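You operate a simulated robot arm through the tools that you are given. There is no shell and no other tool.

You run a simulated robot arm. Do the job below in one go: nothing can be reset, and whatever is moved stays where it is left.

Task
Run the grey tin's tea through the bar grid marked MAGNET into the blue pail.
Fine: brush the filings off the grid first, then set the grid on the funnel; brush and tin back. Set down upright: red brush, grey tin. What is to be rubbed or washed off counts as gone when no trace of it is left.

The check looks at the end state, three seconds after you hand in, the way a careful person would. Anything else that was tipped, shoved, dropped, spilled or broken makes it a failure.

Robot
A 6-joint arm with a two-finger gripper, fixed in place. Base frame: the origin is at the foot of the arm, x ahead of it, y to its left, z up; the work surface is at about z = 850. Lengths are in mm, angles in degrees, forces in N, time in s.
Its first joint turns from -166.0 to 166.0 degrees. Payload 3.43 kg.
The tool frame sits at the grasp point between the pads (the TCP): z along the fingers, y along the line on which they close. The tips reach 20 mm beyond it. Largest opening 190 mm; the body of the gripper starts 248 mm behind the TCP.
Orientation is that of the tool frame in the base frame, as a unit quaternion [x, y, z, w]. With the fingers straight down and closing along the base's y, the tool's x points along the base's -x, its y along +y and its z along -z.

Tools
- The arm moves only by the tool move_arm. Its argument "commands" is a list of rows, each a list of 3 entries, a list of its own where there are three numbers: the shift along the base's x, y, z in mm, then the turn, a rotation vector about the base's x, y, z in degrees, then the opening in per cent of the stroke, from 0 (shut) to 100 (fully open). In form: [[[x, y, z], [ax, ay, az], gripper], ...]. A call has 1 to 20 rows; each row shifts and turns the commanded pose from where the row before left it. Each row takes 0.2 s and may step no farther than 50 mm and 8.6 degrees from the row before; otherwise, or with a gripper value out of range, the whole call is refused. A pose out of reach is approached as far as the arm can. The call stops where the force on the tool passes 40 N (or 10 N more than at its start, if that is more) or the arm is blocked; 0.2 s more then pass. Each finger travels about 153 mm/s and halts on what it meets, pressing with about 42 N; the grip force reading is that of the motor and also rises with nothing between the fingers. The clock runs only during rows and for 0.2 s after the last one: add rows that do not move to give the fingers time. The reply holds the time, the measured pose of the TCP, the force on the tool along the base axes, the opening and the grip force, in the units named above and with some noise, with the torque about the TCP (base axes, N m) and any sound that the robot's microphone picked up.
- Cameras (640 x 400 px; columns grow to the right, rows downward): "scene" is fixed at [399.3, -649.8, 1698.4]; the picture's right is [1.00, 0.05, 0.00], its down [0.05, -0.92, -0.40] and it looks along [-0.02, 0.40, -0.92] (base axes); focal length 214 px, centre (320, 200). "wrist" rides on the gripper at [70, -9, -288] in the tool frame; the picture's right is [0.12, 0.99, 0.00], its down [-0.96, 0.12, -0.25] and it looks along [-0.25, 0.03, 0.97] (tool axes); focal length 261 px, centre (320, 200). There is no depth. A picture from a camera that has moved, and an enlarged one, comes with that camera's place and axes in the base frame and with its lens.
- grab_frame(camera): a new picture of that camera. No time passes.
- move_column(by): slides the trunk up (or, below 0, down) by that many mm; the arm rides with it, the base frame stays. It gives what a move gives, with no picture.
- enlarge(camera, box): a new picture of the part [left, top, right, bottom] of that camera's present view, enlarged. No time passes.
- job_done(): hands the job in; it is judged then, once.

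Places have to be worked out from the pictures, the camera data and where the tool is seen. Open the gripper and draw the arm clear of the work before you hand the job in, unless the task says otherwise.

The tools are called after "Emit:" by a JSON object that holds its "op" and its "data". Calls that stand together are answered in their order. move_arm: Moves the arm, as the interface text tells. Its arguments: {"type":"object","properties":{"commands":{"type":"array","items":{"type":"array"}}},"required":["commands"]} The other tools are called the same way: move_column (by) slides the trunk up or down; grab_frame (camera) takes a picture; enlarge (camera, box) takes an enlarged picture of a part of a camera's view; job_done () hands the job in.

At the start:

```text
time: 0.0
eef_pos: [732.4, 149.6, 1284.9]
tool_rot: [0.001, 1.0, 0.0, 0.0]
wrist_force: [0.8, 0.4, 0.9]
moment: [-0.02, -0.01, -0.01]
opening: 190.0
grip_force: 0.1
trunk travel left (down, up): [-275.0, 165.0]
```

scene: 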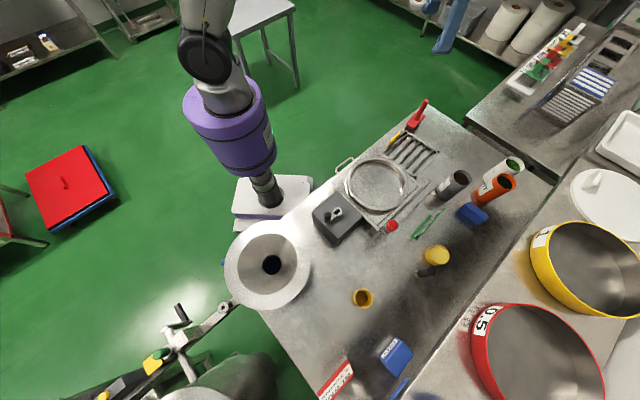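
wrist: 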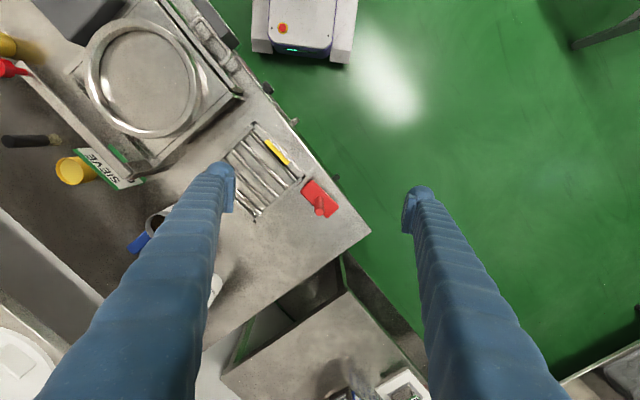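

I start by looking closely at the scene: the grid, brush, tins, funnel and pail all need identifying.

Emit:
{"op": "enlarge", "data": {"camera": "scene", "box": [340, 90, 540, 215]}}

Emit:
{"op": "enlarge", "data": {"camera": "scene", "box": [200, 180, 460, 400]}}

Emit:
{"op": "enlarge", "data": {"camera": "wrist", "box": [190, 90, 390, 240]}}

Emit:
{"op": "enlarge", "data": {"camera": "wrist", "box": [0, 0, 300, 300]}}

```text
3.20 times, centred on (440, 152) of scene
camera zoom: at [399.3, -649.8, 1698.4], right [1.0, 0.05, 0.0], down [0.05, -0.92, -0.4], along [-0.02, 0.4, -0.92], focal length 686 px, centre (-64, 352)
```

zoom: 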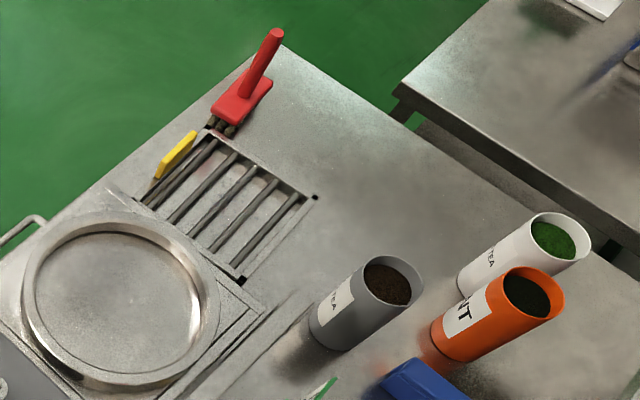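

```text
1.82 times, centred on (330, 290) of scene
camera zoom: at [399.3, -649.8, 1698.4], right [1.0, 0.05, 0.0], down [0.05, -0.92, -0.4], along [-0.02, 0.4, -0.92], focal length 390 px, centre (302, 36)
```

zoom: 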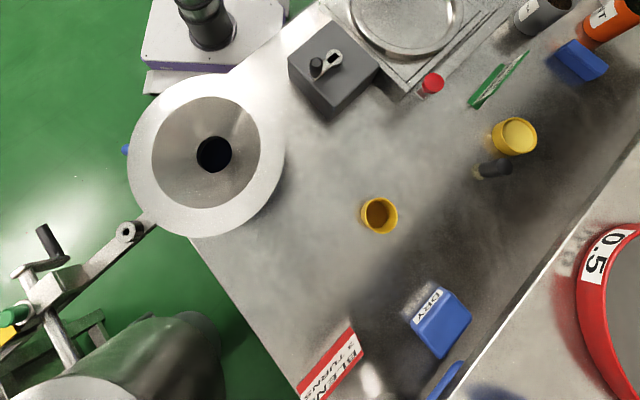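

```text
2.67 times, centred on (290, 165) of wrist
camera zoom: at [661.2, 141.7, 1572.1], right [-0.12, 0.99, 0.0], down [0.96, 0.11, 0.25], along [0.25, 0.03, -0.97], focal length 695 px, centre (400, 293)
```

zoom: 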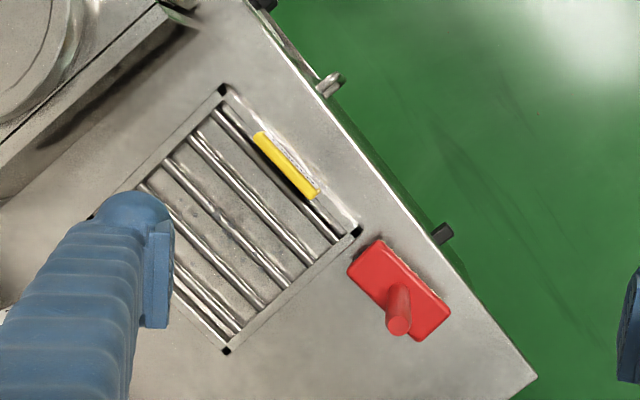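

```text
1.33 times, centred on (150, 150) of wrist
camera zoom: at [661.2, 141.7, 1572.1], right [-0.12, 0.99, 0.0], down [0.96, 0.11, 0.25], along [0.25, 0.03, -0.97], focal length 348 px, centre (547, 267)
```

zoom: 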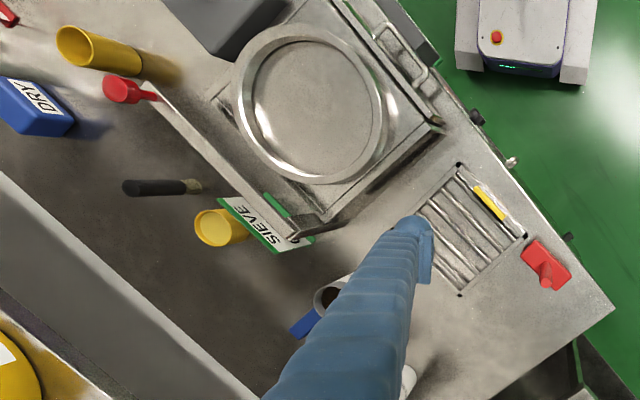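

The grid lies flat on the table near (797, 38), the red brush stands next to it, and the funnel sits to the robot's right at about (240, -575). I move the wrist camera over the middle of the table, staying high, to see the rest.

Emit:
{"op": "move_arm", "data": {"commands": [[[-22.8, -37.5, 0], [0, 0, 0], 100], [[-22.8, -37.5, 0], [0, 0, 0], 100], [[-22.8, -37.5, 0], [0, 0, 0], 100], [[-22.8, -37.5, 0], [0, 0, 0], 100], [[-22.8, -37.5, 0], [0, 0, 0], 100], [[-22.8, -37.5, 0], [0, 0, 0], 100], [[-22.8, -37.5, 0], [0, 0, 0], 100], [[-22.8, -37.5, 0], [0, 0, 0], 100]]}}

Emit:
{"op": "grab_frame", "data": {"camera": "wrist"}}

Emit:
{"op": "grab_frame", "data": {"camera": "scene"}}

```text
time: 1.8
eef_pos: [549.2, -151.7, 1283.4]
tool_rot: [0.001, 1.0, 0.0, 0.0]
wrist_force: [-0.7, 0.7, 0.2]
moment: [0.0, 0.0, 0.02]
opening: 189.9
grip_force: 0.0
trunk travel left (down, up): [-275.0, 165.0]
```

```text
taken
camera wrist: at [477.9, -159.0, 1571.7], right [-0.12, 0.99, 0.0], down [0.96, 0.11, 0.25], along [0.25, 0.03, -0.97], focal length 261 px, centre (320, 200)
```

wrist: 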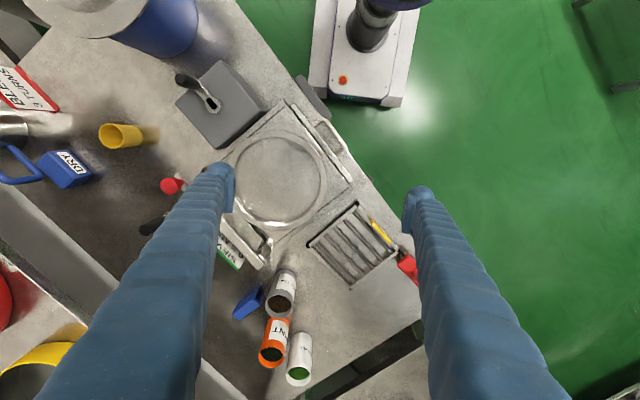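

```text
taken
```

scene: 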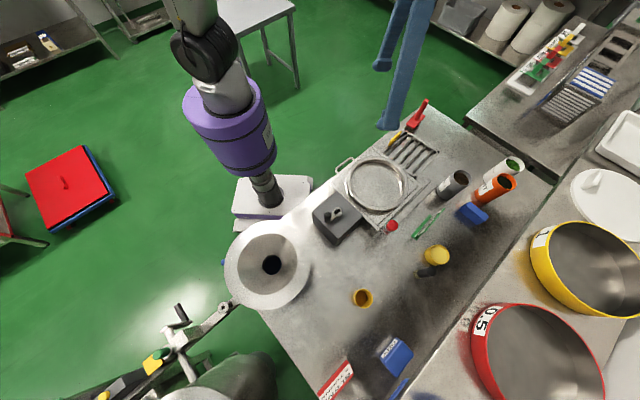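

The blue pail stands on the table with the white funnel on top of it at the far right corner. I move the camera over there to judge the funnel's geometry.

Emit:
{"op": "move_arm", "data": {"commands": [[[-29.9, -32.8, 0], [0, 0, 0], 100], [[-29.9, -32.8, 0], [0, 0, 0], 100], [[-29.9, -32.8, 0], [0, 0, 0], 100], [[-29.9, -32.8, 0], [0, 0, 0], 100], [[-29.9, -32.8, 0], [0, 0, 0], 100], [[-29.9, -32.8, 0], [0, 0, 0], 100], [[-29.9, -32.8, 0], [0, 0, 0], 100], [[-29.9, -32.8, 0], [0, 0, 0], 100], [[-29.9, -32.8, 0], [0, 0, 0], 100]]}}

Emit:
{"op": "grab_frame", "data": {"camera": "wrist"}}

Emit:
{"op": "grab_frame", "data": {"camera": "scene"}}

```text
time: 3.8
eef_pos: [278.8, -451.1, 1285.1]
tool_rot: [0.0, 1.0, 0.001, 0.002]
wrist_force: [-0.8, 0.4, -0.6]
moment: [0.03, -0.05, 0.03]
opening: 189.9
grip_force: 0.2
trunk travel left (down, up): [-275.0, 165.0]
```

```text
taken
camera wrist: at [206.4, -458.7, 1572.4], right [-0.12, 0.99, 0.0], down [0.96, 0.11, 0.25], along [0.25, 0.03, -0.97], focal length 261 px, centre (320, 200)
```

wrist: 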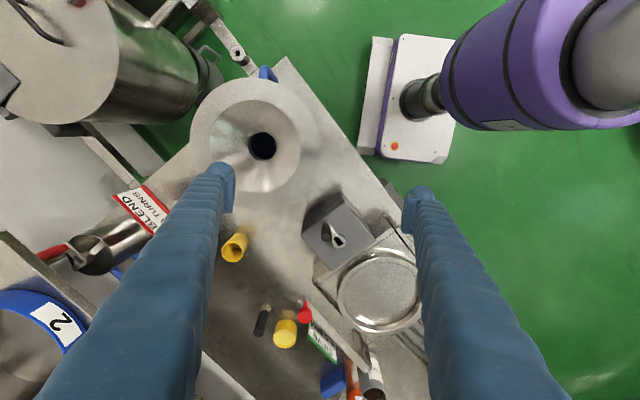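

```text
taken
```

scene: 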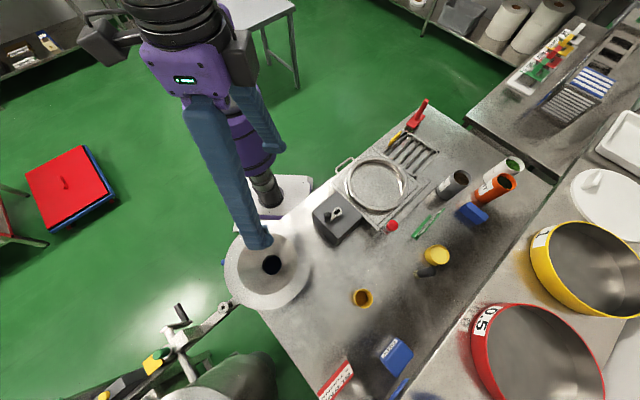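

I enlarge the funnel and its surroundings to see what stands under it.

Emit:
{"op": "enlarge", "data": {"camera": "wrist", "box": [150, 40, 350, 220]}}

Emit:
{"op": "enlarge", "data": {"camera": "wrist", "box": [0, 180, 240, 400]}}

Emit:
{"op": "enlarge", "data": {"camera": "wrist", "box": [220, 200, 460, 400]}}

Emit:
{"op": "enlarge", "data": {"camera": "scene", "box": [200, 220, 340, 340]}}

```text
2.22 times, centred on (250, 130) of wrist
camera zoom: at [206.4, -458.7, 1572.4], right [-0.12, 0.99, 0.0], down [0.96, 0.11, 0.25], along [0.25, 0.03, -0.97], focal length 579 px, centre (476, 356)
```

zoom: 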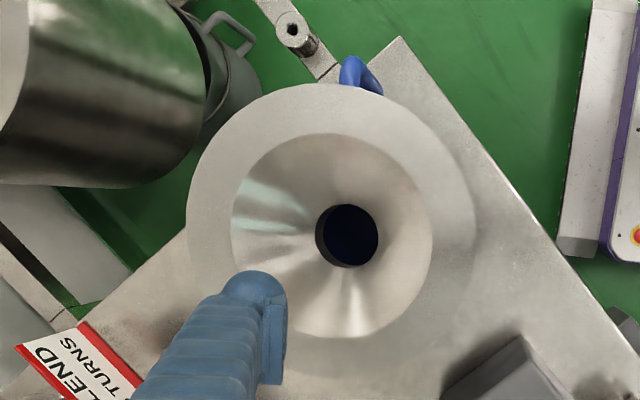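

```text
1.82 times, centred on (120, 290) of wrist
camera zoom: at [206.4, -458.7, 1572.4], right [-0.12, 0.99, 0.0], down [0.96, 0.11, 0.25], along [0.25, 0.03, -0.97], focal length 474 px, centre (684, 36)
```

zoom: 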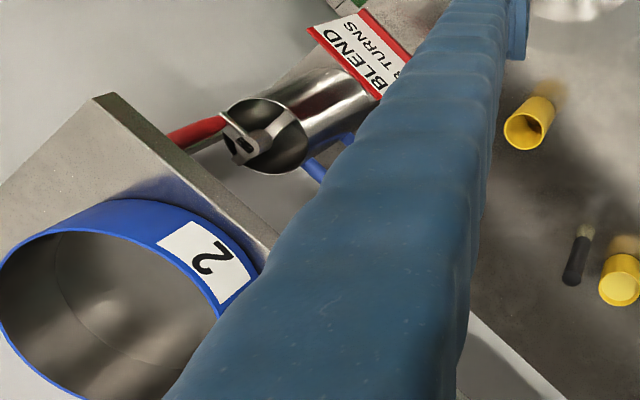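

```text
2.00 times, centred on (340, 300) of wrist
camera zoom: at [206.4, -458.7, 1572.4], right [-0.12, 0.99, 0.0], down [0.96, 0.11, 0.25], along [0.25, 0.03, -0.97], focal length 521 px, centre (280, 0)
```

zoom: 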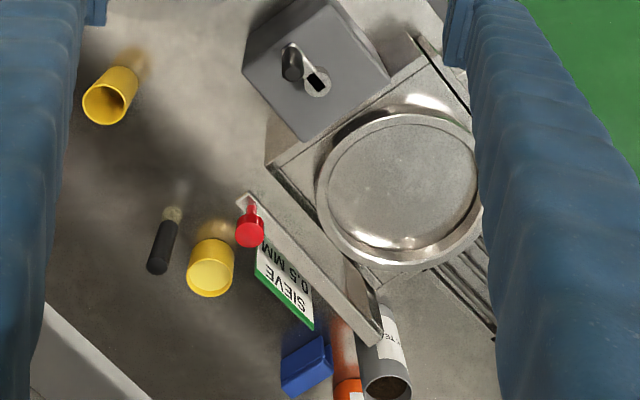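

```text
3.33 times, centred on (270, 280) of scene
camera zoom: at [399.3, -649.8, 1698.4], right [1.0, 0.05, 0.0], down [0.05, -0.92, -0.4], along [-0.02, 0.4, -0.92], focal length 715 px, centre (487, -67)
```

zoom: 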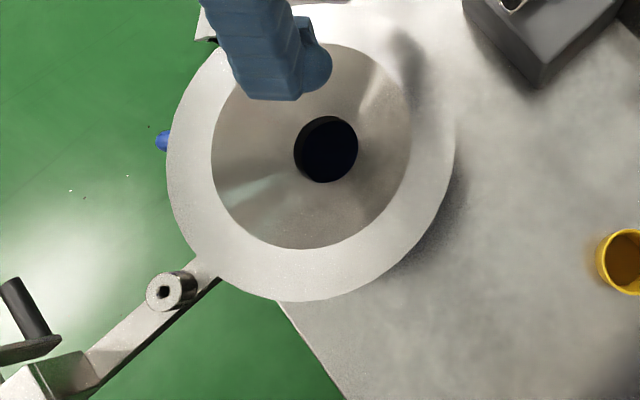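

The funnel's flat rim works out to about z≈997, centred near (238, -596), outer radius about 134 and inner about 95. Now I go back for a close look at the grid and brush.

Emit:
{"op": "move_arm", "data": {"commands": [[[34.3, 32, 0], [0, 0, 0], 100], [[34.3, 32, 0], [0, 0, 0], 100], [[34.3, 32, 0], [0, 0, 0], 100], [[34.3, 32, 0], [0, 0, 0], 100], [[34.3, 32, 0], [0, 0, 0], 100], [[34.3, 32, 0], [0, 0, 0], 100], [[34.3, 32, 0], [0, 0, 0], 100], [[34.3, 32, 0], [0, 0, 0], 100], [[34.3, 32, 0], [0, 0, 0], 100], [[34.3, 32, 0], [0, 0, 0], 100], [[34.3, 32, 0], [0, 0, 0], 100], [[34.3, 32, 0], [0, 0, 0], 100], [[34.3, 32, 0], [0, 0, 0], 100], [[0, 0, -43], [0, 0, 0], 100], [[0, 0, -43], [0, 0, 0], 100], [[0, 0, -43], [0, 0, 0], 100], [[0, 0, -43], [0, 0, 0], 100]]}}

Emit:
{"op": "grab_frame", "data": {"camera": "wrist"}}

Emit:
{"op": "enlarge", "data": {"camera": "wrist", "box": [220, 80, 440, 300]}}

```text
time: 7.4
eef_pos: [727.2, -27.6, 1114.1]
tool_rot: [0.0, 1.0, -0.001, 0.0]
wrist_force: [1.2, 0.4, 0.5]
moment: [0.01, 0.07, -0.03]
opening: 190.0
grip_force: 0.1
trunk travel left (down, up): [-275.0, 165.0]
```

```text
taken
camera wrist: at [657.0, -35.4, 1401.8], right [-0.12, 0.99, 0.0], down [0.96, 0.11, 0.25], along [0.24, 0.03, -0.97], focal length 261 px, centre (320, 200)
```

wrist: 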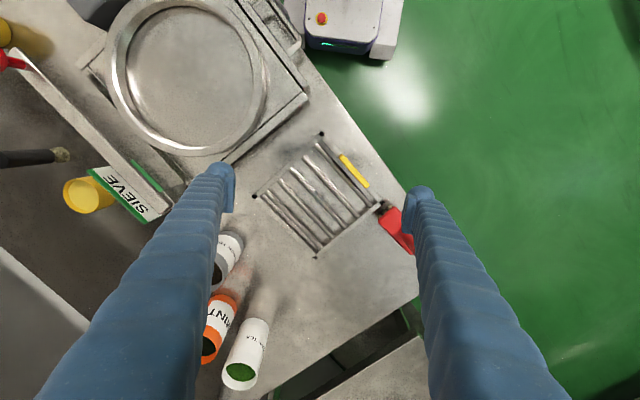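

```text
1.82 times, centred on (330, 190) of wrist
camera zoom: at [657.0, -35.4, 1401.8], right [-0.12, 0.99, 0.0], down [0.96, 0.11, 0.25], along [0.24, 0.03, -0.97], focal length 474 px, centre (302, 218)
```

zoom: 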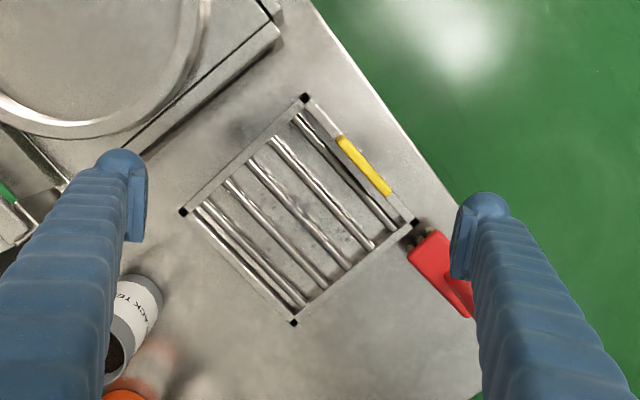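

The grid is roughly 190 mm square, centred near (793, -22), with five bars and a yellow tab on its outer rail. I shift toward the brush and tilt nothing yet, to look at brush, tab and bars more closely.

Emit:
{"op": "move_arm", "data": {"commands": [[[15, 40, 0], [0, 0, 0], 100], [[15, 40, 0], [0, 0, 0], 100], [[0, 40, -30], [0, 0, 0], 100], [[0, 40, -30], [0, 0, 0], 100]]}}

Emit:
{"op": "enlarge", "data": {"camera": "wrist", "box": [210, 80, 430, 300]}}

Emit:
{"op": "grab_frame", "data": {"camera": "wrist"}}

```text
time: 8.4
eef_pos: [754.0, 135.4, 1053.7]
tool_rot: [0.001, 1.0, 0.0, 0.0]
wrist_force: [-0.6, 0.7, -0.6]
moment: [-0.12, 0.02, 0.0]
opening: 190.0
grip_force: 0.1
trunk travel left (down, up): [-275.0, 165.0]
```

```text
1.82 times, centred on (320, 190) of wrist
camera zoom: at [681.6, 127.9, 1340.8], right [-0.12, 0.99, 0.0], down [0.96, 0.11, 0.25], along [0.25, 0.03, -0.97], focal length 474 px, centre (320, 218)
```

zoom: 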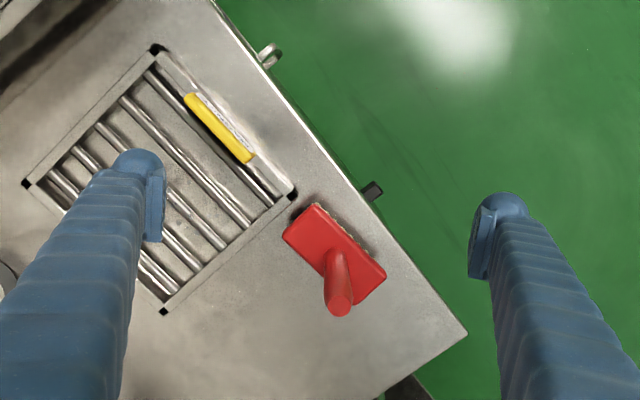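

```text
taken
camera wrist: at [681.6, 127.9, 1340.8], right [-0.12, 0.99, 0.0], down [0.96, 0.11, 0.25], along [0.25, 0.03, -0.97], focal length 261 px, centre (320, 200)
```

wrist: 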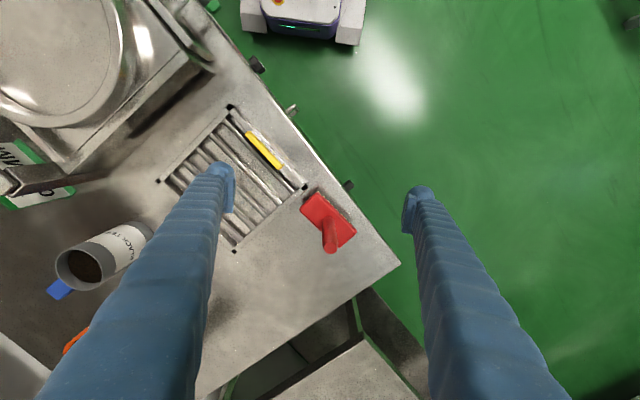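

The brush handle is vertical with its top near (833, 162, 997), and the block is about 93 × 44 mm lined up with the bars. I move back over the grid, lower, and enlarge strongly to see where the filings are.

Emit:
{"op": "move_arm", "data": {"commands": [[[-8, -41, 0], [0, 0, 0], 100], [[-8, -41, 0], [0, 0, 0], 100], [[-8, -41, 0], [0, 0, 0], 100], [[-8, -41, 0], [0, 0, 0], 100]]}}

Emit:
{"op": "enlarge", "data": {"camera": "wrist", "box": [240, 110, 400, 270]}}

Emit:
{"op": "enlarge", "data": {"camera": "wrist", "box": [310, 110, 390, 180]}}

Emit:
{"op": "enlarge", "data": {"camera": "scene", "box": [380, 110, 450, 180]}}

```text
time: 9.4
eef_pos: [726.4, -31.9, 1050.8]
tool_rot: [0.001, 1.0, 0.0, 0.0]
wrist_force: [-0.8, 0.1, -0.1]
moment: [0.05, -0.02, 0.02]
opening: 189.9
grip_force: 0.0
trunk travel left (down, up): [-275.0, 165.0]
```

```text
2.50 times, centred on (320, 190) of wrist
camera zoom: at [655.3, -39.8, 1339.3], right [-0.12, 0.99, 0.0], down [0.96, 0.11, 0.25], along [0.25, 0.03, -0.97], focal length 652 px, centre (320, 225)
```

zoom: 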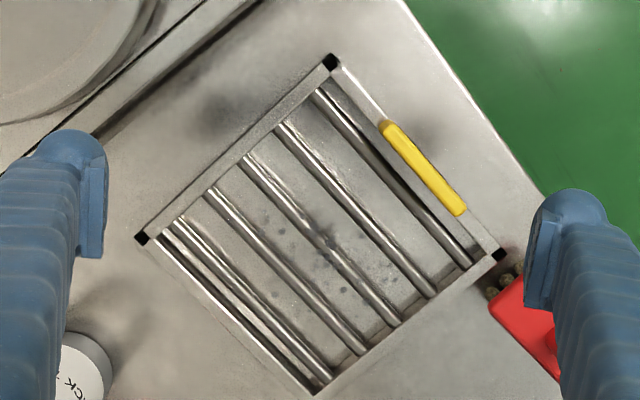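

```text
5.71 times, centred on (350, 145) of wrist
camera zoom: at [655.3, -39.8, 1339.3], right [-0.12, 0.99, 0.0], down [0.96, 0.11, 0.25], along [0.25, 0.03, -0.97], focal length 1489 px, centre (149, 514)
```

zoom: 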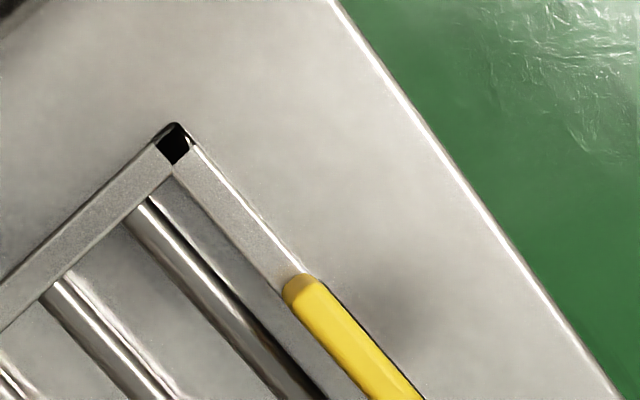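

```text
5.71 times, centred on (415, 145) of scene
camera zoom: at [399.3, -649.8, 1698.4], right [1.0, 0.05, 0.0], down [0.05, -0.92, -0.4], along [-0.02, 0.4, -0.92], focal length 1226 px, centre (-223, 514)
```

zoom: 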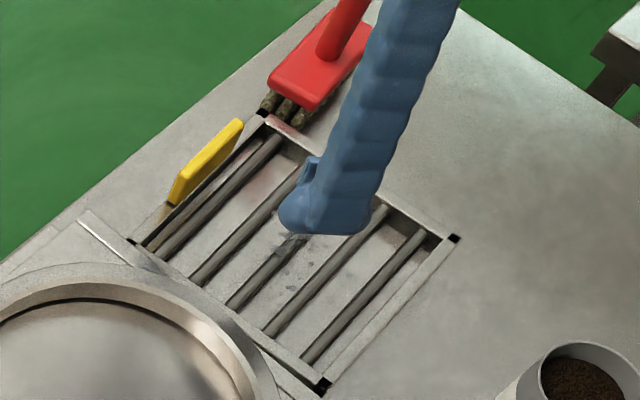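

Dark specks are visible around the middle bar. I enlarge that area more.

Emit:
{"op": "enlarge", "data": {"camera": "wrist", "box": [290, 180, 350, 230]}}

Emit:
{"op": "enlarge", "data": {"camera": "wrist", "box": [270, 160, 330, 210]}}

Emit:
{"op": "enlarge", "data": {"camera": "wrist", "box": [310, 195, 370, 245]}}

Emit:
{"op": "enlarge", "data": {"camera": "wrist", "box": [275, 205, 335, 255]}}

Emit:
{"op": "enlarge", "data": {"camera": "wrist", "box": [300, 130, 360, 180]}}

```text
8.00 times, centred on (320, 205) of wrist
camera zoom: at [655.3, -39.8, 1339.3], right [-0.12, 0.99, 0.0], down [0.96, 0.11, 0.25], along [0.25, 0.03, -0.97], focal length 2085 px, centre (320, 160)
```

zoom: 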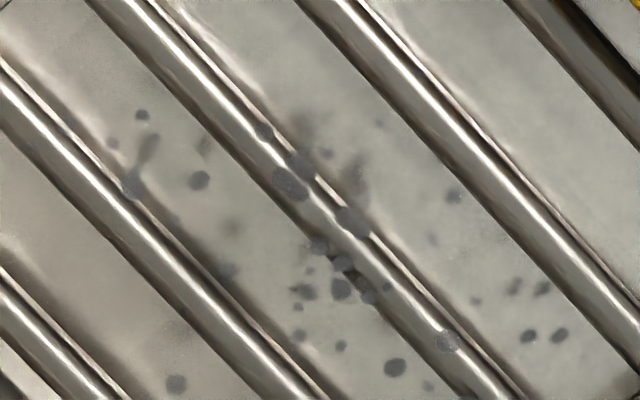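

```text
8.00 times, centred on (300, 185) of wrist
camera zoom: at [655.3, -39.8, 1339.3], right [-0.12, 0.99, 0.0], down [0.96, 0.11, 0.25], along [0.25, 0.03, -0.97], focal length 2085 px, centre (480, 320)
```

zoom: 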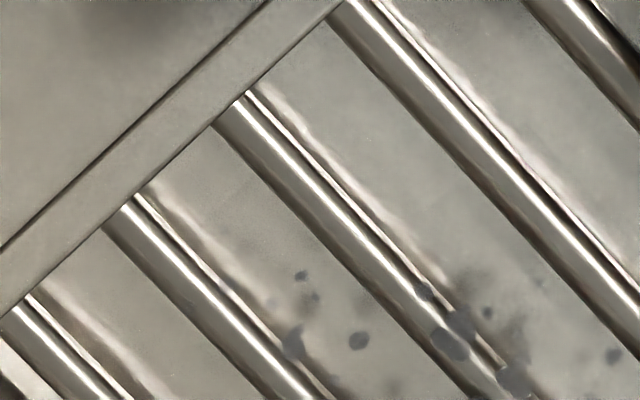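

```text
8.00 times, centred on (340, 220) of wrist
camera zoom: at [655.3, -39.8, 1339.3], right [-0.12, 0.99, 0.0], down [0.96, 0.11, 0.25], along [0.25, 0.03, -0.97], focal length 2085 px, centre (160, 40)
```

zoom: 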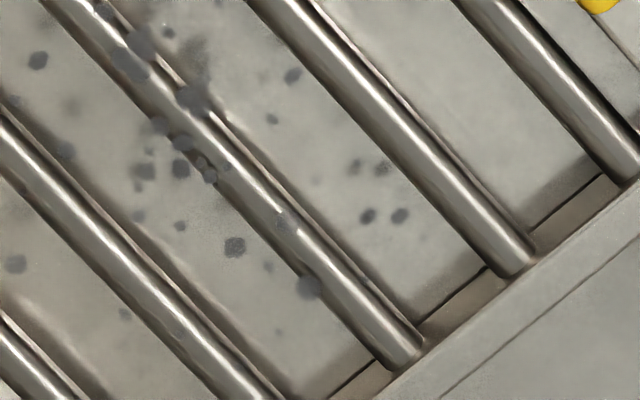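

```text
8.00 times, centred on (305, 230) of wrist
camera zoom: at [655.3, -39.8, 1339.3], right [-0.12, 0.99, 0.0], down [0.96, 0.11, 0.25], along [0.25, 0.03, -0.97], focal length 2085 px, centre (440, -40)
```

zoom: 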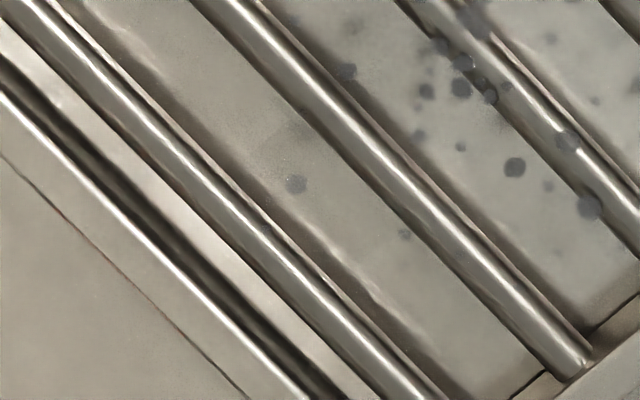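

```text
8.00 times, centred on (330, 155) of wrist
camera zoom: at [655.3, -39.8, 1339.3], right [-0.12, 0.99, 0.0], down [0.96, 0.11, 0.25], along [0.25, 0.03, -0.97], focal length 2085 px, centre (240, 560)
```

zoom: 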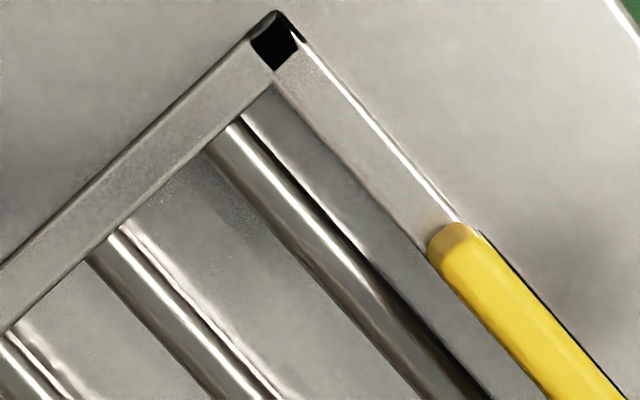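

The filings show as dark specks spread around the grid's middle, and the frame top is near z≈867. I first fetch the brush: move above its handle, narrowing the fingers to about 60 mm.

Emit:
{"op": "move_arm", "data": {"commands": [[[0, 0, 15], [0, 0, 0], 60], [[21.4, 38.8, 0], [0, 0, 0], 40], [[21.4, 38.8, 0], [0, 0, 0], 32], [[21.4, 38.8, 0], [0, 0, 0], 32], [[21.4, 38.8, 0], [0, 0, 0], 32], [[21.4, 38.8, 0], [0, 0, 0], 32]]}}

Emit:
{"op": "grab_frame", "data": {"camera": "wrist"}}

Emit:
{"op": "enlarge", "data": {"camera": "scene", "box": [380, 70, 460, 150]}}

```text
time: 10.8
eef_pos: [833.7, 159.9, 1065.6]
tool_rot: [0.001, 1.0, -0.001, 0.001]
wrist_force: [-0.9, 0.5, 0.0]
moment: [-0.11, 0.02, -0.02]
opening: 60.8
grip_force: 0.1
trunk travel left (down, up): [-275.0, 165.0]
```

```text
taken
camera wrist: at [763.2, 152.7, 1354.9], right [-0.12, 0.99, 0.0], down [0.96, 0.11, 0.25], along [0.25, 0.03, -0.97], focal length 261 px, centre (320, 200)
```

wrist: 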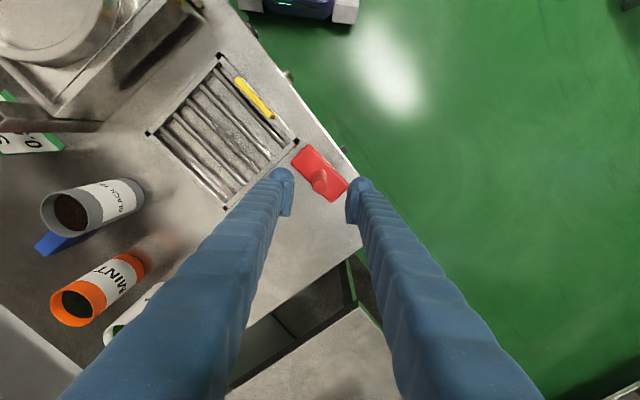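

```text
5.00 times, centred on (420, 110) of scene
camera zoom: at [399.3, -649.8, 1698.4], right [1.0, 0.05, 0.0], down [0.05, -0.92, -0.4], along [-0.02, 0.4, -0.92], focal length 1072 px, centre (-180, 650)
```

zoom: 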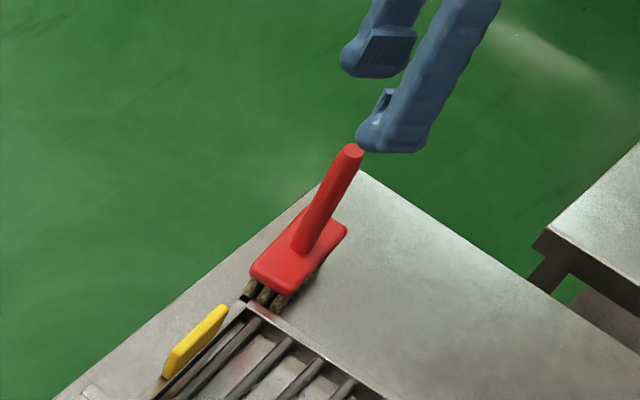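

I enlarge the wrist view between the fingers to check the handle sits on the line of closing.

Emit:
{"op": "enlarge", "data": {"camera": "wrist", "box": [270, 130, 370, 230]}}

```text
4.00 times, centred on (320, 180) of wrist
camera zoom: at [763.2, 152.7, 1354.9], right [-0.12, 0.99, 0.0], down [0.96, 0.11, 0.25], along [0.25, 0.03, -0.97], focal length 1043 px, centre (320, 280)
```

zoom: 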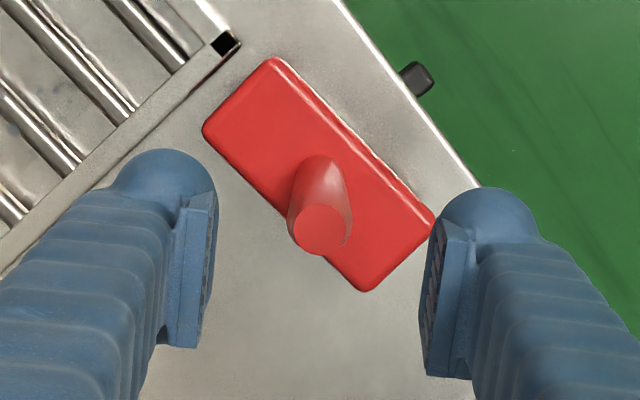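

The handle is centred at about (836.5, 161.6), 20 mm thick. I correct by 3 mm, go down to grip height z=955 and close.

Emit:
{"op": "move_arm", "data": {"commands": [[[2.6, 1.6, -37], [0, 0, 0], 32], [[0, 0, -37], [0, 0, 0], 32], [[0, 0, -37], [0, 0, 0], 32], [[0, 0, 0], [0, 0, 0], 32], [[0, 0, 0], [0, 0, 0], 5], [[0, 0, 0], [0, 0, 0], 5], [[0, 0, 0], [0, 0, 0], 5]]}}

Emit:
{"op": "grab_frame", "data": {"camera": "wrist"}}

Emit:
{"op": "enlarge", "data": {"camera": "scene", "box": [380, 70, 460, 150]}}

```text
time: 12.4
eef_pos: [836.3, 161.7, 957.9]
tool_rot: [0.001, 1.0, 0.001, 0.0]
wrist_force: [-2.0, -1.2, 10.2]
moment: [0.0, 0.12, 0.01]
opening: 22.2
grip_force: 42.0
trunk travel left (down, up): [-275.0, 165.0]
```

```text
taken
camera wrist: at [764.1, 154.2, 1245.9], right [-0.12, 0.99, 0.0], down [0.96, 0.11, 0.25], along [0.25, 0.03, -0.97], focal length 261 px, centre (320, 200)
```

wrist: 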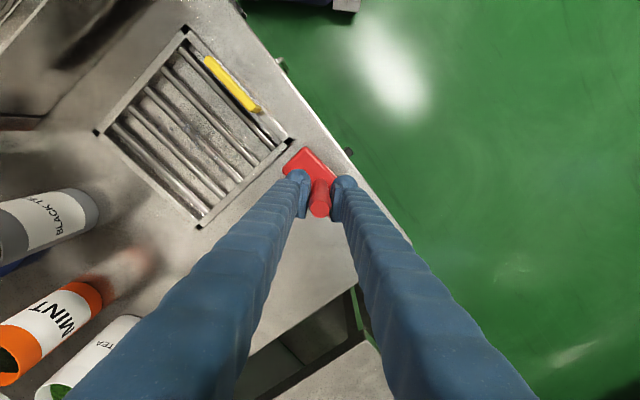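

```text
5.00 times, centred on (420, 110) of scene
camera zoom: at [399.3, -649.8, 1698.4], right [1.0, 0.05, 0.0], down [0.05, -0.92, -0.4], along [-0.02, 0.4, -0.92], focal length 1072 px, centre (-180, 650)
```

zoom: 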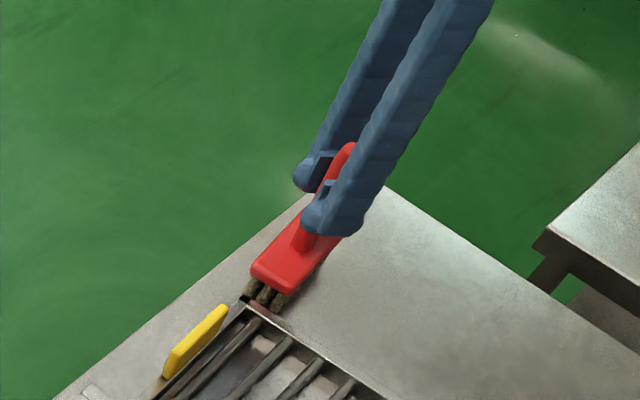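

Brush is gripped (opening 22 mm). I lift it 80 mm and check it hangs straight.

Emit:
{"op": "move_arm", "data": {"commands": [[[0, 0, 20], [0, 0, 0], 5], [[0, 0, 30], [0, 0, 0], 5], [[0, 0, 30], [0, 0, 0], 5], [[0, 0, 0], [0, 0, 0], 5]]}}

Emit:
{"op": "enlarge", "data": {"camera": "wrist", "box": [270, 130, 370, 230]}}

Emit:
{"op": "enlarge", "data": {"camera": "scene", "box": [380, 70, 460, 150]}}

```text
time: 13.4
eef_pos: [832.5, 162.7, 1035.4]
tool_rot: [0.0, 1.0, 0.0, 0.0]
wrist_force: [0.2, 0.0, -1.4]
moment: [0.02, 0.04, 0.01]
opening: 22.2
grip_force: 41.6
trunk travel left (down, up): [-275.0, 165.0]
```

```text
4.00 times, centred on (320, 180) of wrist
camera zoom: at [761.8, 155.6, 1323.3], right [-0.12, 0.99, 0.0], down [0.96, 0.11, 0.25], along [0.24, 0.03, -0.97], focal length 1043 px, centre (320, 280)
```

zoom: 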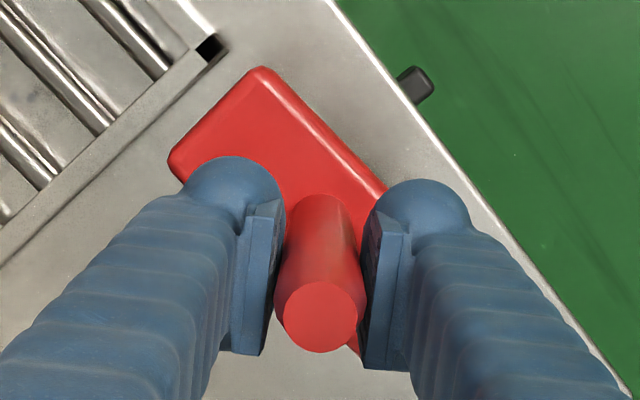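

```text
5.00 times, centred on (420, 110) of scene
camera zoom: at [399.3, -649.8, 1698.4], right [1.0, 0.05, 0.0], down [0.05, -0.92, -0.4], along [-0.02, 0.4, -0.92], focal length 1072 px, centre (-180, 650)
```

zoom: 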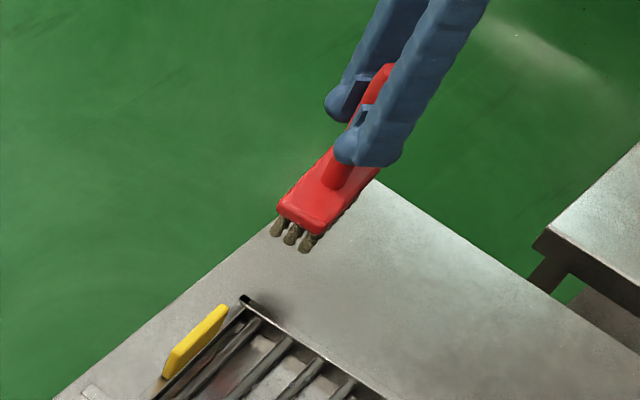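

The brush hangs straight and is light. I carry it over the grid centre (793, -22) at this height and begin lowering to just above the bars.

Emit:
{"op": "move_arm", "data": {"commands": [[[-10, -46, 0], [0, 0, 0], 5], [[-10, -46, 0], [0, 0, 0], 5], [[-10, -46, 0], [0, 0, 0], 5], [[-10, -46.7, 0], [0, 0, 0], 5], [[0, 0, -30], [0, 0, 0], 5], [[0, 0, -15], [0, 0, 0], 5], [[0, 0, 0], [0, 0, 0], 5]]}}

Emit:
{"op": "enlarge", "data": {"camera": "wrist", "box": [220, 80, 420, 280]}}

Emit:
{"op": "enlarge", "data": {"camera": "scene", "box": [380, 90, 460, 170]}}

```text
time: 15.0
eef_pos: [794.9, -24.1, 990.4]
tool_rot: [0.001, 1.0, 0.0, 0.0]
wrist_force: [-0.6, -0.1, -2.2]
moment: [0.05, 0.0, -0.02]
opening: 22.1
grip_force: 41.8
trunk travel left (down, up): [-275.0, 165.0]
```

```text
2.00 times, centred on (320, 180) of wrist
camera zoom: at [723.9, -31.4, 1280.1], right [-0.12, 0.99, 0.0], down [0.96, 0.11, 0.25], along [0.25, 0.03, -0.97], focal length 521 px, centre (320, 240)
```

zoom: 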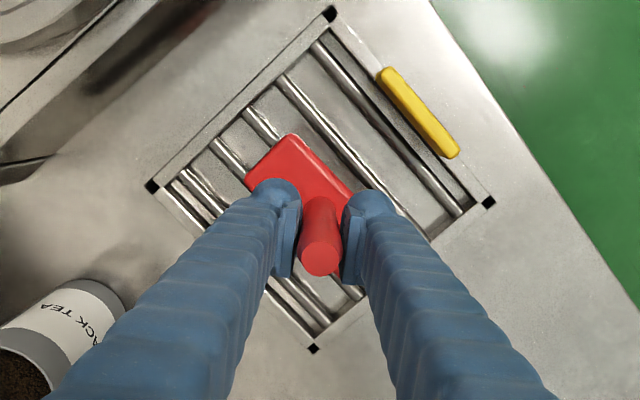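

```text
5.00 times, centred on (420, 130) of scene
camera zoom: at [399.3, -649.8, 1698.4], right [1.0, 0.05, 0.0], down [0.05, -0.92, -0.4], along [-0.02, 0.4, -0.92], focal length 1072 px, centre (-180, 550)
```

zoom: 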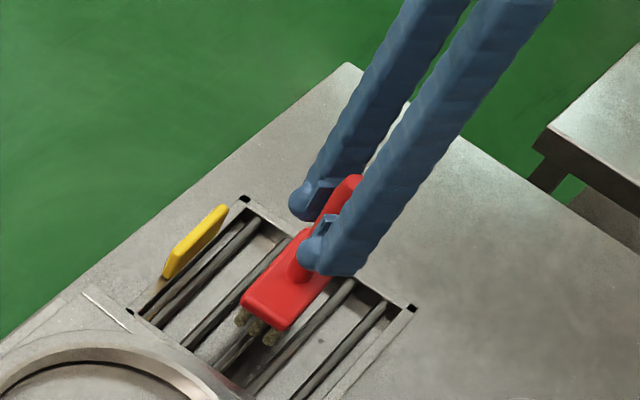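

Brush is centred over the bars and parallel to them. I lower in small steps until I feel contact.

Emit:
{"op": "move_arm", "data": {"commands": [[[0, 0, -5], [0, 0, 0], 5], [[0, 0, -5], [0, 0, 0], 5], [[0, 0, -4], [0, 0, 0], 5], [[0, 0, 0], [0, 0, 0], 5]]}}

Emit:
{"op": "enlarge", "data": {"camera": "scene", "box": [395, 130, 425, 160]}}

```text
time: 16.0
eef_pos: [794.4, -23.7, 978.0]
tool_rot: [0.001, 1.0, 0.0, 0.0]
wrist_force: [-0.5, -0.1, -0.1]
moment: [0.01, -0.04, 0.02]
opening: 22.3
grip_force: 42.1
trunk travel left (down, up): [-275.0, 165.0]
```

```text
13.33 times, centred on (410, 145) of scene
camera zoom: at [399.3, -649.8, 1698.4], right [1.0, 0.05, 0.0], down [0.05, -0.92, -0.4], along [-0.02, 0.4, -0.92], focal length 2860 px, centre (-880, 933)
```

zoom: 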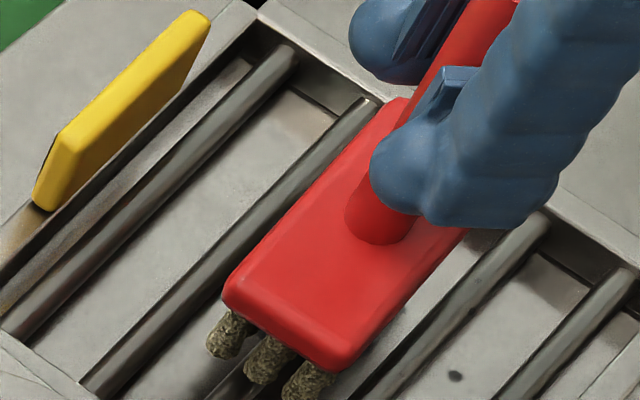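

No contact yet at z=978. I keep lowering in 3 mm steps and watch the force.

Emit:
{"op": "move_arm", "data": {"commands": [[[0, 0, -3], [0, 0, 0], 5], [[0, 0, -3], [0, 0, 0], 5], [[0, 0, 0], [0, 0, 0], 5]]}}

Emit:
{"op": "enlarge", "data": {"camera": "scene", "box": [395, 135, 425, 165]}}

```text
time: 16.8
eef_pos: [793.6, -22.4, 975.7]
tool_rot: [0.001, 1.0, -0.001, 0.003]
wrist_force: [-3.9, 3.7, 40.7]
moment: [0.07, 0.59, 0.06]
opening: 22.2
grip_force: 42.0
trunk travel left (down, up): [-275.0, 165.0]
```

```text
13.33 times, centred on (410, 150) of scene
camera zoom: at [399.3, -649.8, 1698.4], right [1.0, 0.05, 0.0], down [0.05, -0.92, -0.4], along [-0.02, 0.4, -0.92], focal length 2860 px, centre (-880, 867)
```

zoom: 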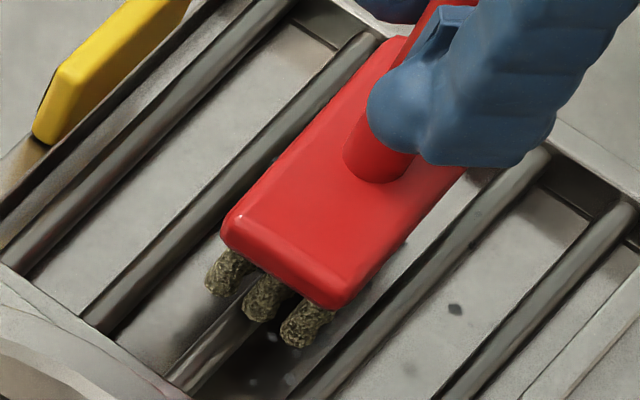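

Contact with the bars at about z=976 with 40 N – too hard. I ease off by 4 mm and check the force.

Emit:
{"op": "move_arm", "data": {"commands": [[[0, 0, 3], [0, 0, 0], 5], [[0, 0, 0], [0, 0, 0], 5]]}}

```text
time: 17.4
eef_pos: [794.0, -22.8, 974.5]
tool_rot: [0.0, 1.0, 0.0, 0.001]
wrist_force: [5.2, 2.9, 22.6]
moment: [0.02, -0.62, 0.1]
opening: 21.9
grip_force: 42.0
trunk travel left (down, up): [-275.0, 165.0]
```

Still 22 N; I ease off a little more.

Emit:
{"op": "move_arm", "data": {"commands": [[[0, 0, 1.5], [0, 0, 0], 5], [[0, 0, 0], [0, 0, 0], 5]]}}

```text
time: 18.0
eef_pos: [794.3, -21.8, 976.1]
tool_rot: [0.0, 1.0, 0.0, 0.0]
wrist_force: [3.9, -0.8, 8.0]
moment: [-0.05, -0.6, 0.01]
opening: 22.1
grip_force: 41.7
trunk travel left (down, up): [-275.0, 165.0]
```

8 N of pressure is good for brushing. I make the first stroke along the bars, ±28 mm, on the middle lane.

Emit:
{"op": "move_arm", "data": {"commands": [[[6.1, 7.1, 0], [0, 0, 0], 5], [[6.1, 7.1, 0], [0, 0, 0], 5], [[6.1, 7.1, 0], [0, 0, 0], 5], [[-9.1, -10.6, 0], [0, 0, 0], 5], [[-9.1, -10.6, 0], [0, 0, 0], 5], [[-9.1, -10.6, 0], [0, 0, 0], 5], [[-9.3, -10.8, 0], [0, 0, 0], 5], [[0, 0, 0], [0, 0, 0], 5]]}}

Emit:
{"op": "enlarge", "data": {"camera": "wrist", "box": [240, 100, 400, 260]}}

Emit:
{"op": "enlarge", "data": {"camera": "scene", "box": [385, 120, 435, 170]}}

```text
time: 19.8
eef_pos: [774.1, -45.5, 975.1]
tool_rot: [0.001, 1.0, 0.0, 0.0]
wrist_force: [0.4, -0.2, -0.7]
moment: [0.01, -0.03, 0.02]
opening: 22.5
grip_force: 42.2
trunk travel left (down, up): [-275.0, 165.0]
```

```text
2.50 times, centred on (320, 180) of wrist
camera zoom: at [703.5, -51.9, 1263.8], right [-0.12, 0.99, 0.0], down [0.96, 0.11, 0.25], along [0.25, 0.03, -0.97], focal length 652 px, centre (320, 250)
```

zoom: 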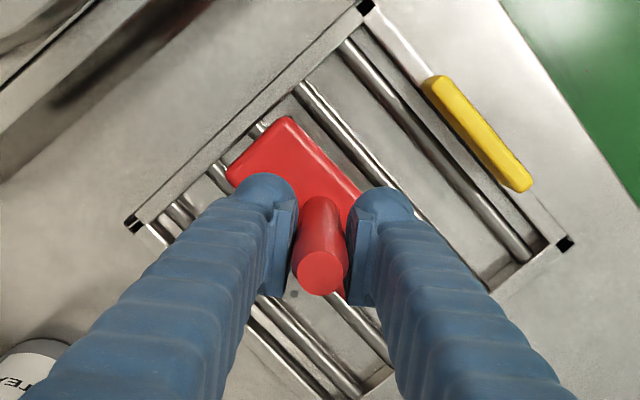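

```text
8.00 times, centred on (410, 145) of scene
camera zoom: at [399.3, -649.8, 1698.4], right [1.0, 0.05, 0.0], down [0.05, -0.92, -0.4], along [-0.02, 0.4, -0.92], focal length 1716 px, centre (-400, 640)
```

zoom: 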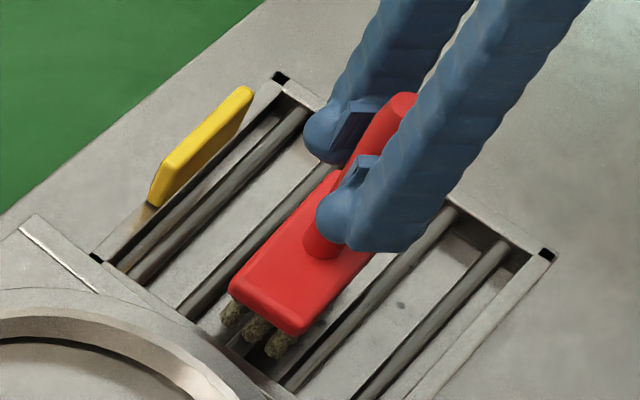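

The force dropped to about zero after the stroke. I lower 1.5 mm for light pressure and stroke back, then check.

Emit:
{"op": "move_arm", "data": {"commands": [[[0, 0, -1.5], [0, 0, 0], 5], [[9.2, 10.7, 0], [0, 0, 0], 5], [[9.2, 10.7, 0], [0, 0, 0], 5]]}}

```text
time: 20.6
eef_pos: [792.5, -23.3, 975.2]
tool_rot: [0.002, 1.0, 0.0, 0.001]
wrist_force: [1.0, -1.2, 4.8]
moment: [0.0, -0.05, 0.06]
opening: 22.3
grip_force: 41.4
trunk travel left (down, up): [-275.0, 165.0]
```

About 5 N now. I continue to the +u end, shift 18 mm across toward +v, and stroke back along the bars.

Emit:
{"op": "move_arm", "data": {"commands": [[[9.2, 10.7, 0], [0, 0, 0], 5], [[9.2, 10.7, 0], [0, 0, 0], 5], [[6.8, -5.9, 0], [0, 0, 0], 5], [[6.8, -5.9, 0], [0, 0, 0], 5], [[-9.2, -10.7, 0], [0, 0, 0], 5], [[-9.2, -10.7, 0], [0, 0, 0], 5], [[-9.2, -10.7, 0], [0, 0, 0], 5], [[-9.2, -10.7, 0], [0, 0, 0], 5]]}}

Emit:
{"op": "enlarge", "data": {"camera": "scene", "box": [385, 120, 445, 180]}}

```text
time: 22.4
eef_pos: [790.1, -56.3, 974.6]
tool_rot: [0.0, 1.0, 0.0, 0.001]
wrist_force: [4.2, 4.9, 21.6]
moment: [0.07, -0.25, 0.02]
opening: 22.1
grip_force: 42.3
trunk travel left (down, up): [-275.0, 165.0]
```

```text
6.67 times, centred on (415, 150) of scene
camera zoom: at [399.3, -649.8, 1698.4], right [1.0, 0.05, 0.0], down [0.05, -0.92, -0.4], along [-0.02, 0.4, -0.92], focal length 1430 px, centre (-313, 533)
```

zoom: 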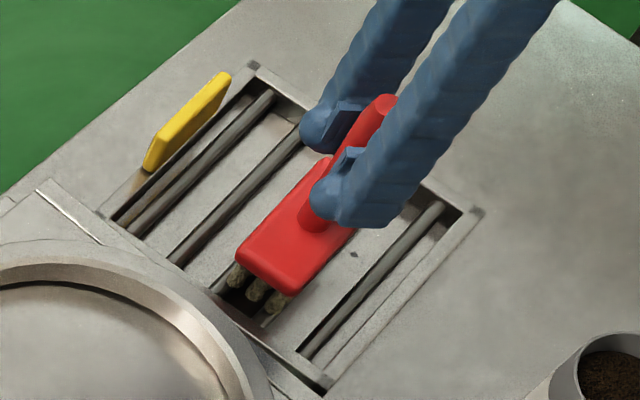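

Force is 21 N here, so I raise 1 mm, shift another 18 mm across and stroke forward, then the lane after that back.

Emit:
{"op": "move_arm", "data": {"commands": [[[0, 0, 1.2], [0, 0, 0], 5], [[6.8, -5.9, 0], [0, 0, 0], 5], [[6.8, -5.9, 0], [0, 0, 0], 5], [[9.2, 10.7, 0], [0, 0, 0], 5], [[9.2, 10.7, 0], [0, 0, 0], 5], [[9.2, 10.7, 0], [0, 0, 0], 5], [[9.2, 10.7, 0], [0, 0, 0], 5]]}}

Emit:
{"op": "enlarge", "data": {"camera": "scene", "box": [385, 120, 445, 180]}}

```text
time: 24.0
eef_pos: [839.4, -25.4, 975.0]
tool_rot: [0.0, 1.0, 0.0, 0.0]
wrist_force: [-0.1, 0.0, -1.7]
moment: [0.0, -0.03, 0.0]
opening: 22.2
grip_force: 41.7
trunk travel left (down, up): [-275.0, 165.0]
```

```text
6.67 times, centred on (415, 150) of scene
camera zoom: at [399.3, -649.8, 1698.4], right [1.0, 0.05, 0.0], down [0.05, -0.92, -0.4], along [-0.02, 0.4, -0.92], focal length 1430 px, centre (-313, 533)
```

zoom: 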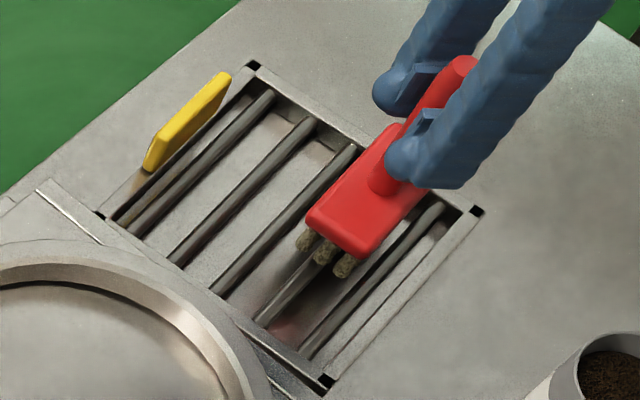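

The visible middle looks clean now. I lower again for light contact, shift one more lane outward and stroke back.

Emit:
{"op": "move_arm", "data": {"commands": [[[0, 0, -1.2], [0, 0, 0], 5], [[-9.2, -10.7, 0], [0, 0, 0], 5], [[-9.2, -10.7, 0], [0, 0, 0], 5], [[-9.2, -10.7, 0], [0, 0, 0], 5], [[-9.2, -10.7, 0], [0, 0, 0], 5], [[6.0, -5.2, 0], [0, 0, 0], 5], [[6.0, -5.2, 0], [0, 0, 0], 5]]}}

```text
time: 25.6
eef_pos: [815.1, -78.4, 975.2]
tool_rot: [0.0, 1.0, 0.0, 0.002]
wrist_force: [-4.6, 1.0, 12.9]
moment: [-0.03, 0.3, -0.02]
opening: 22.0
grip_force: 41.7
trunk travel left (down, up): [-275.0, 165.0]
```

12.9 N contact on the outer lane; forward stroke there.

Emit:
{"op": "move_arm", "data": {"commands": [[[9.2, 10.7, 0], [0, 0, 0], 5], [[9.2, 10.7, 0], [0, 0, 0], 5], [[9.2, 10.7, 0], [0, 0, 0], 5], [[9.2, 10.7, 0], [0, 0, 0], 5], [[-9.2, -10.7, 0], [0, 0, 0], 5], [[-9.2, -10.7, 0], [0, 0, 0], 5]]}}

Emit:
{"op": "enlarge", "data": {"camera": "scene", "box": [385, 120, 445, 180]}}

```text
time: 27.0
eef_pos: [832.8, -56.8, 974.2]
tool_rot: [0.001, 1.0, 0.0, 0.0]
wrist_force: [-1.0, -0.3, 1.1]
moment: [-0.04, 0.01, 0.0]
opening: 22.2
grip_force: 42.2
trunk travel left (down, up): [-275.0, 165.0]
```

```text
6.67 times, centred on (415, 150) of scene
camera zoom: at [399.3, -649.8, 1698.4], right [1.0, 0.05, 0.0], down [0.05, -0.92, -0.4], along [-0.02, 0.4, -0.92], focal length 1430 px, centre (-313, 533)
```

zoom: 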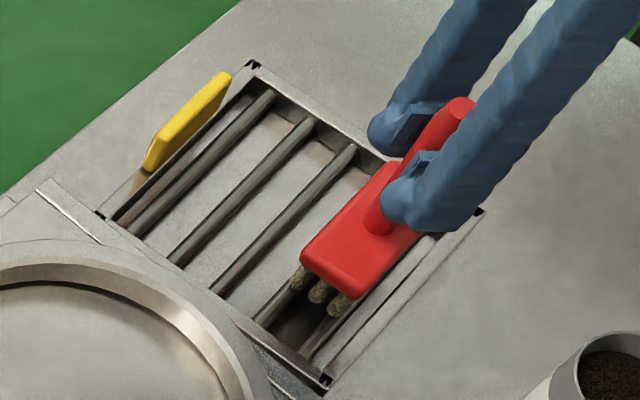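

Now the other half: I lift 8 mm, hop over to the lane 18 mm on the tab side, and lower again.

Emit:
{"op": "move_arm", "data": {"commands": [[[0, 0, 8], [0, 0, 0], 5], [[-27.3, 23.5, 0], [0, 0, 0], 5], [[-27.3, 23.5, 0], [0, 0, 0], 5], [[0, 0, -5], [0, 0, 0], 5], [[0, 0, -3], [0, 0, 0], 5], [[0, 0, 0], [0, 0, 0], 5]]}}

```text
time: 28.4
eef_pos: [778.9, -8.1, 975.0]
tool_rot: [0.001, 1.0, 0.0, 0.001]
wrist_force: [-0.7, 3.4, 8.5]
moment: [0.08, 0.13, 0.05]
opening: 22.3
grip_force: 41.2
trunk travel left (down, up): [-275.0, 165.0]
```

8.5 N contact. I stroke this lane both ways, then shift 17 mm further toward the tab and stroke.

Emit:
{"op": "move_arm", "data": {"commands": [[[6.1, 7.1, 0], [0, 0, 0], 5], [[6.1, 7.1, 0], [0, 0, 0], 5], [[6.1, 7.1, 0], [0, 0, 0], 5], [[-9.2, -10.7, 0], [0, 0, 0], 5], [[-9.2, -10.7, 0], [0, 0, 0], 5], [[-9.2, -10.7, 0], [0, 0, 0], 5], [[-9.2, -10.7, 0], [0, 0, 0], 5], [[0, 0, 0], [0, 0, 0], 5]]}}

Emit:
{"op": "enlarge", "data": {"camera": "scene", "box": [385, 120, 445, 180]}}

```text
time: 30.2
eef_pos: [759.4, -31.7, 974.2]
tool_rot: [0.0, 1.0, 0.0, -0.001]
wrist_force: [-2.4, -1.7, 4.3]
moment: [-0.06, 0.06, 0.05]
opening: 22.1
grip_force: 42.0
trunk travel left (down, up): [-275.0, 165.0]
```

```text
6.67 times, centred on (415, 150) of scene
camera zoom: at [399.3, -649.8, 1698.4], right [1.0, 0.05, 0.0], down [0.05, -0.92, -0.4], along [-0.02, 0.4, -0.92], focal length 1430 px, centre (-313, 533)
```

zoom: 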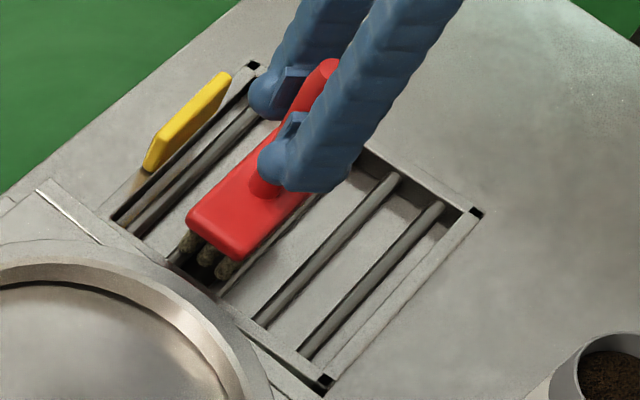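

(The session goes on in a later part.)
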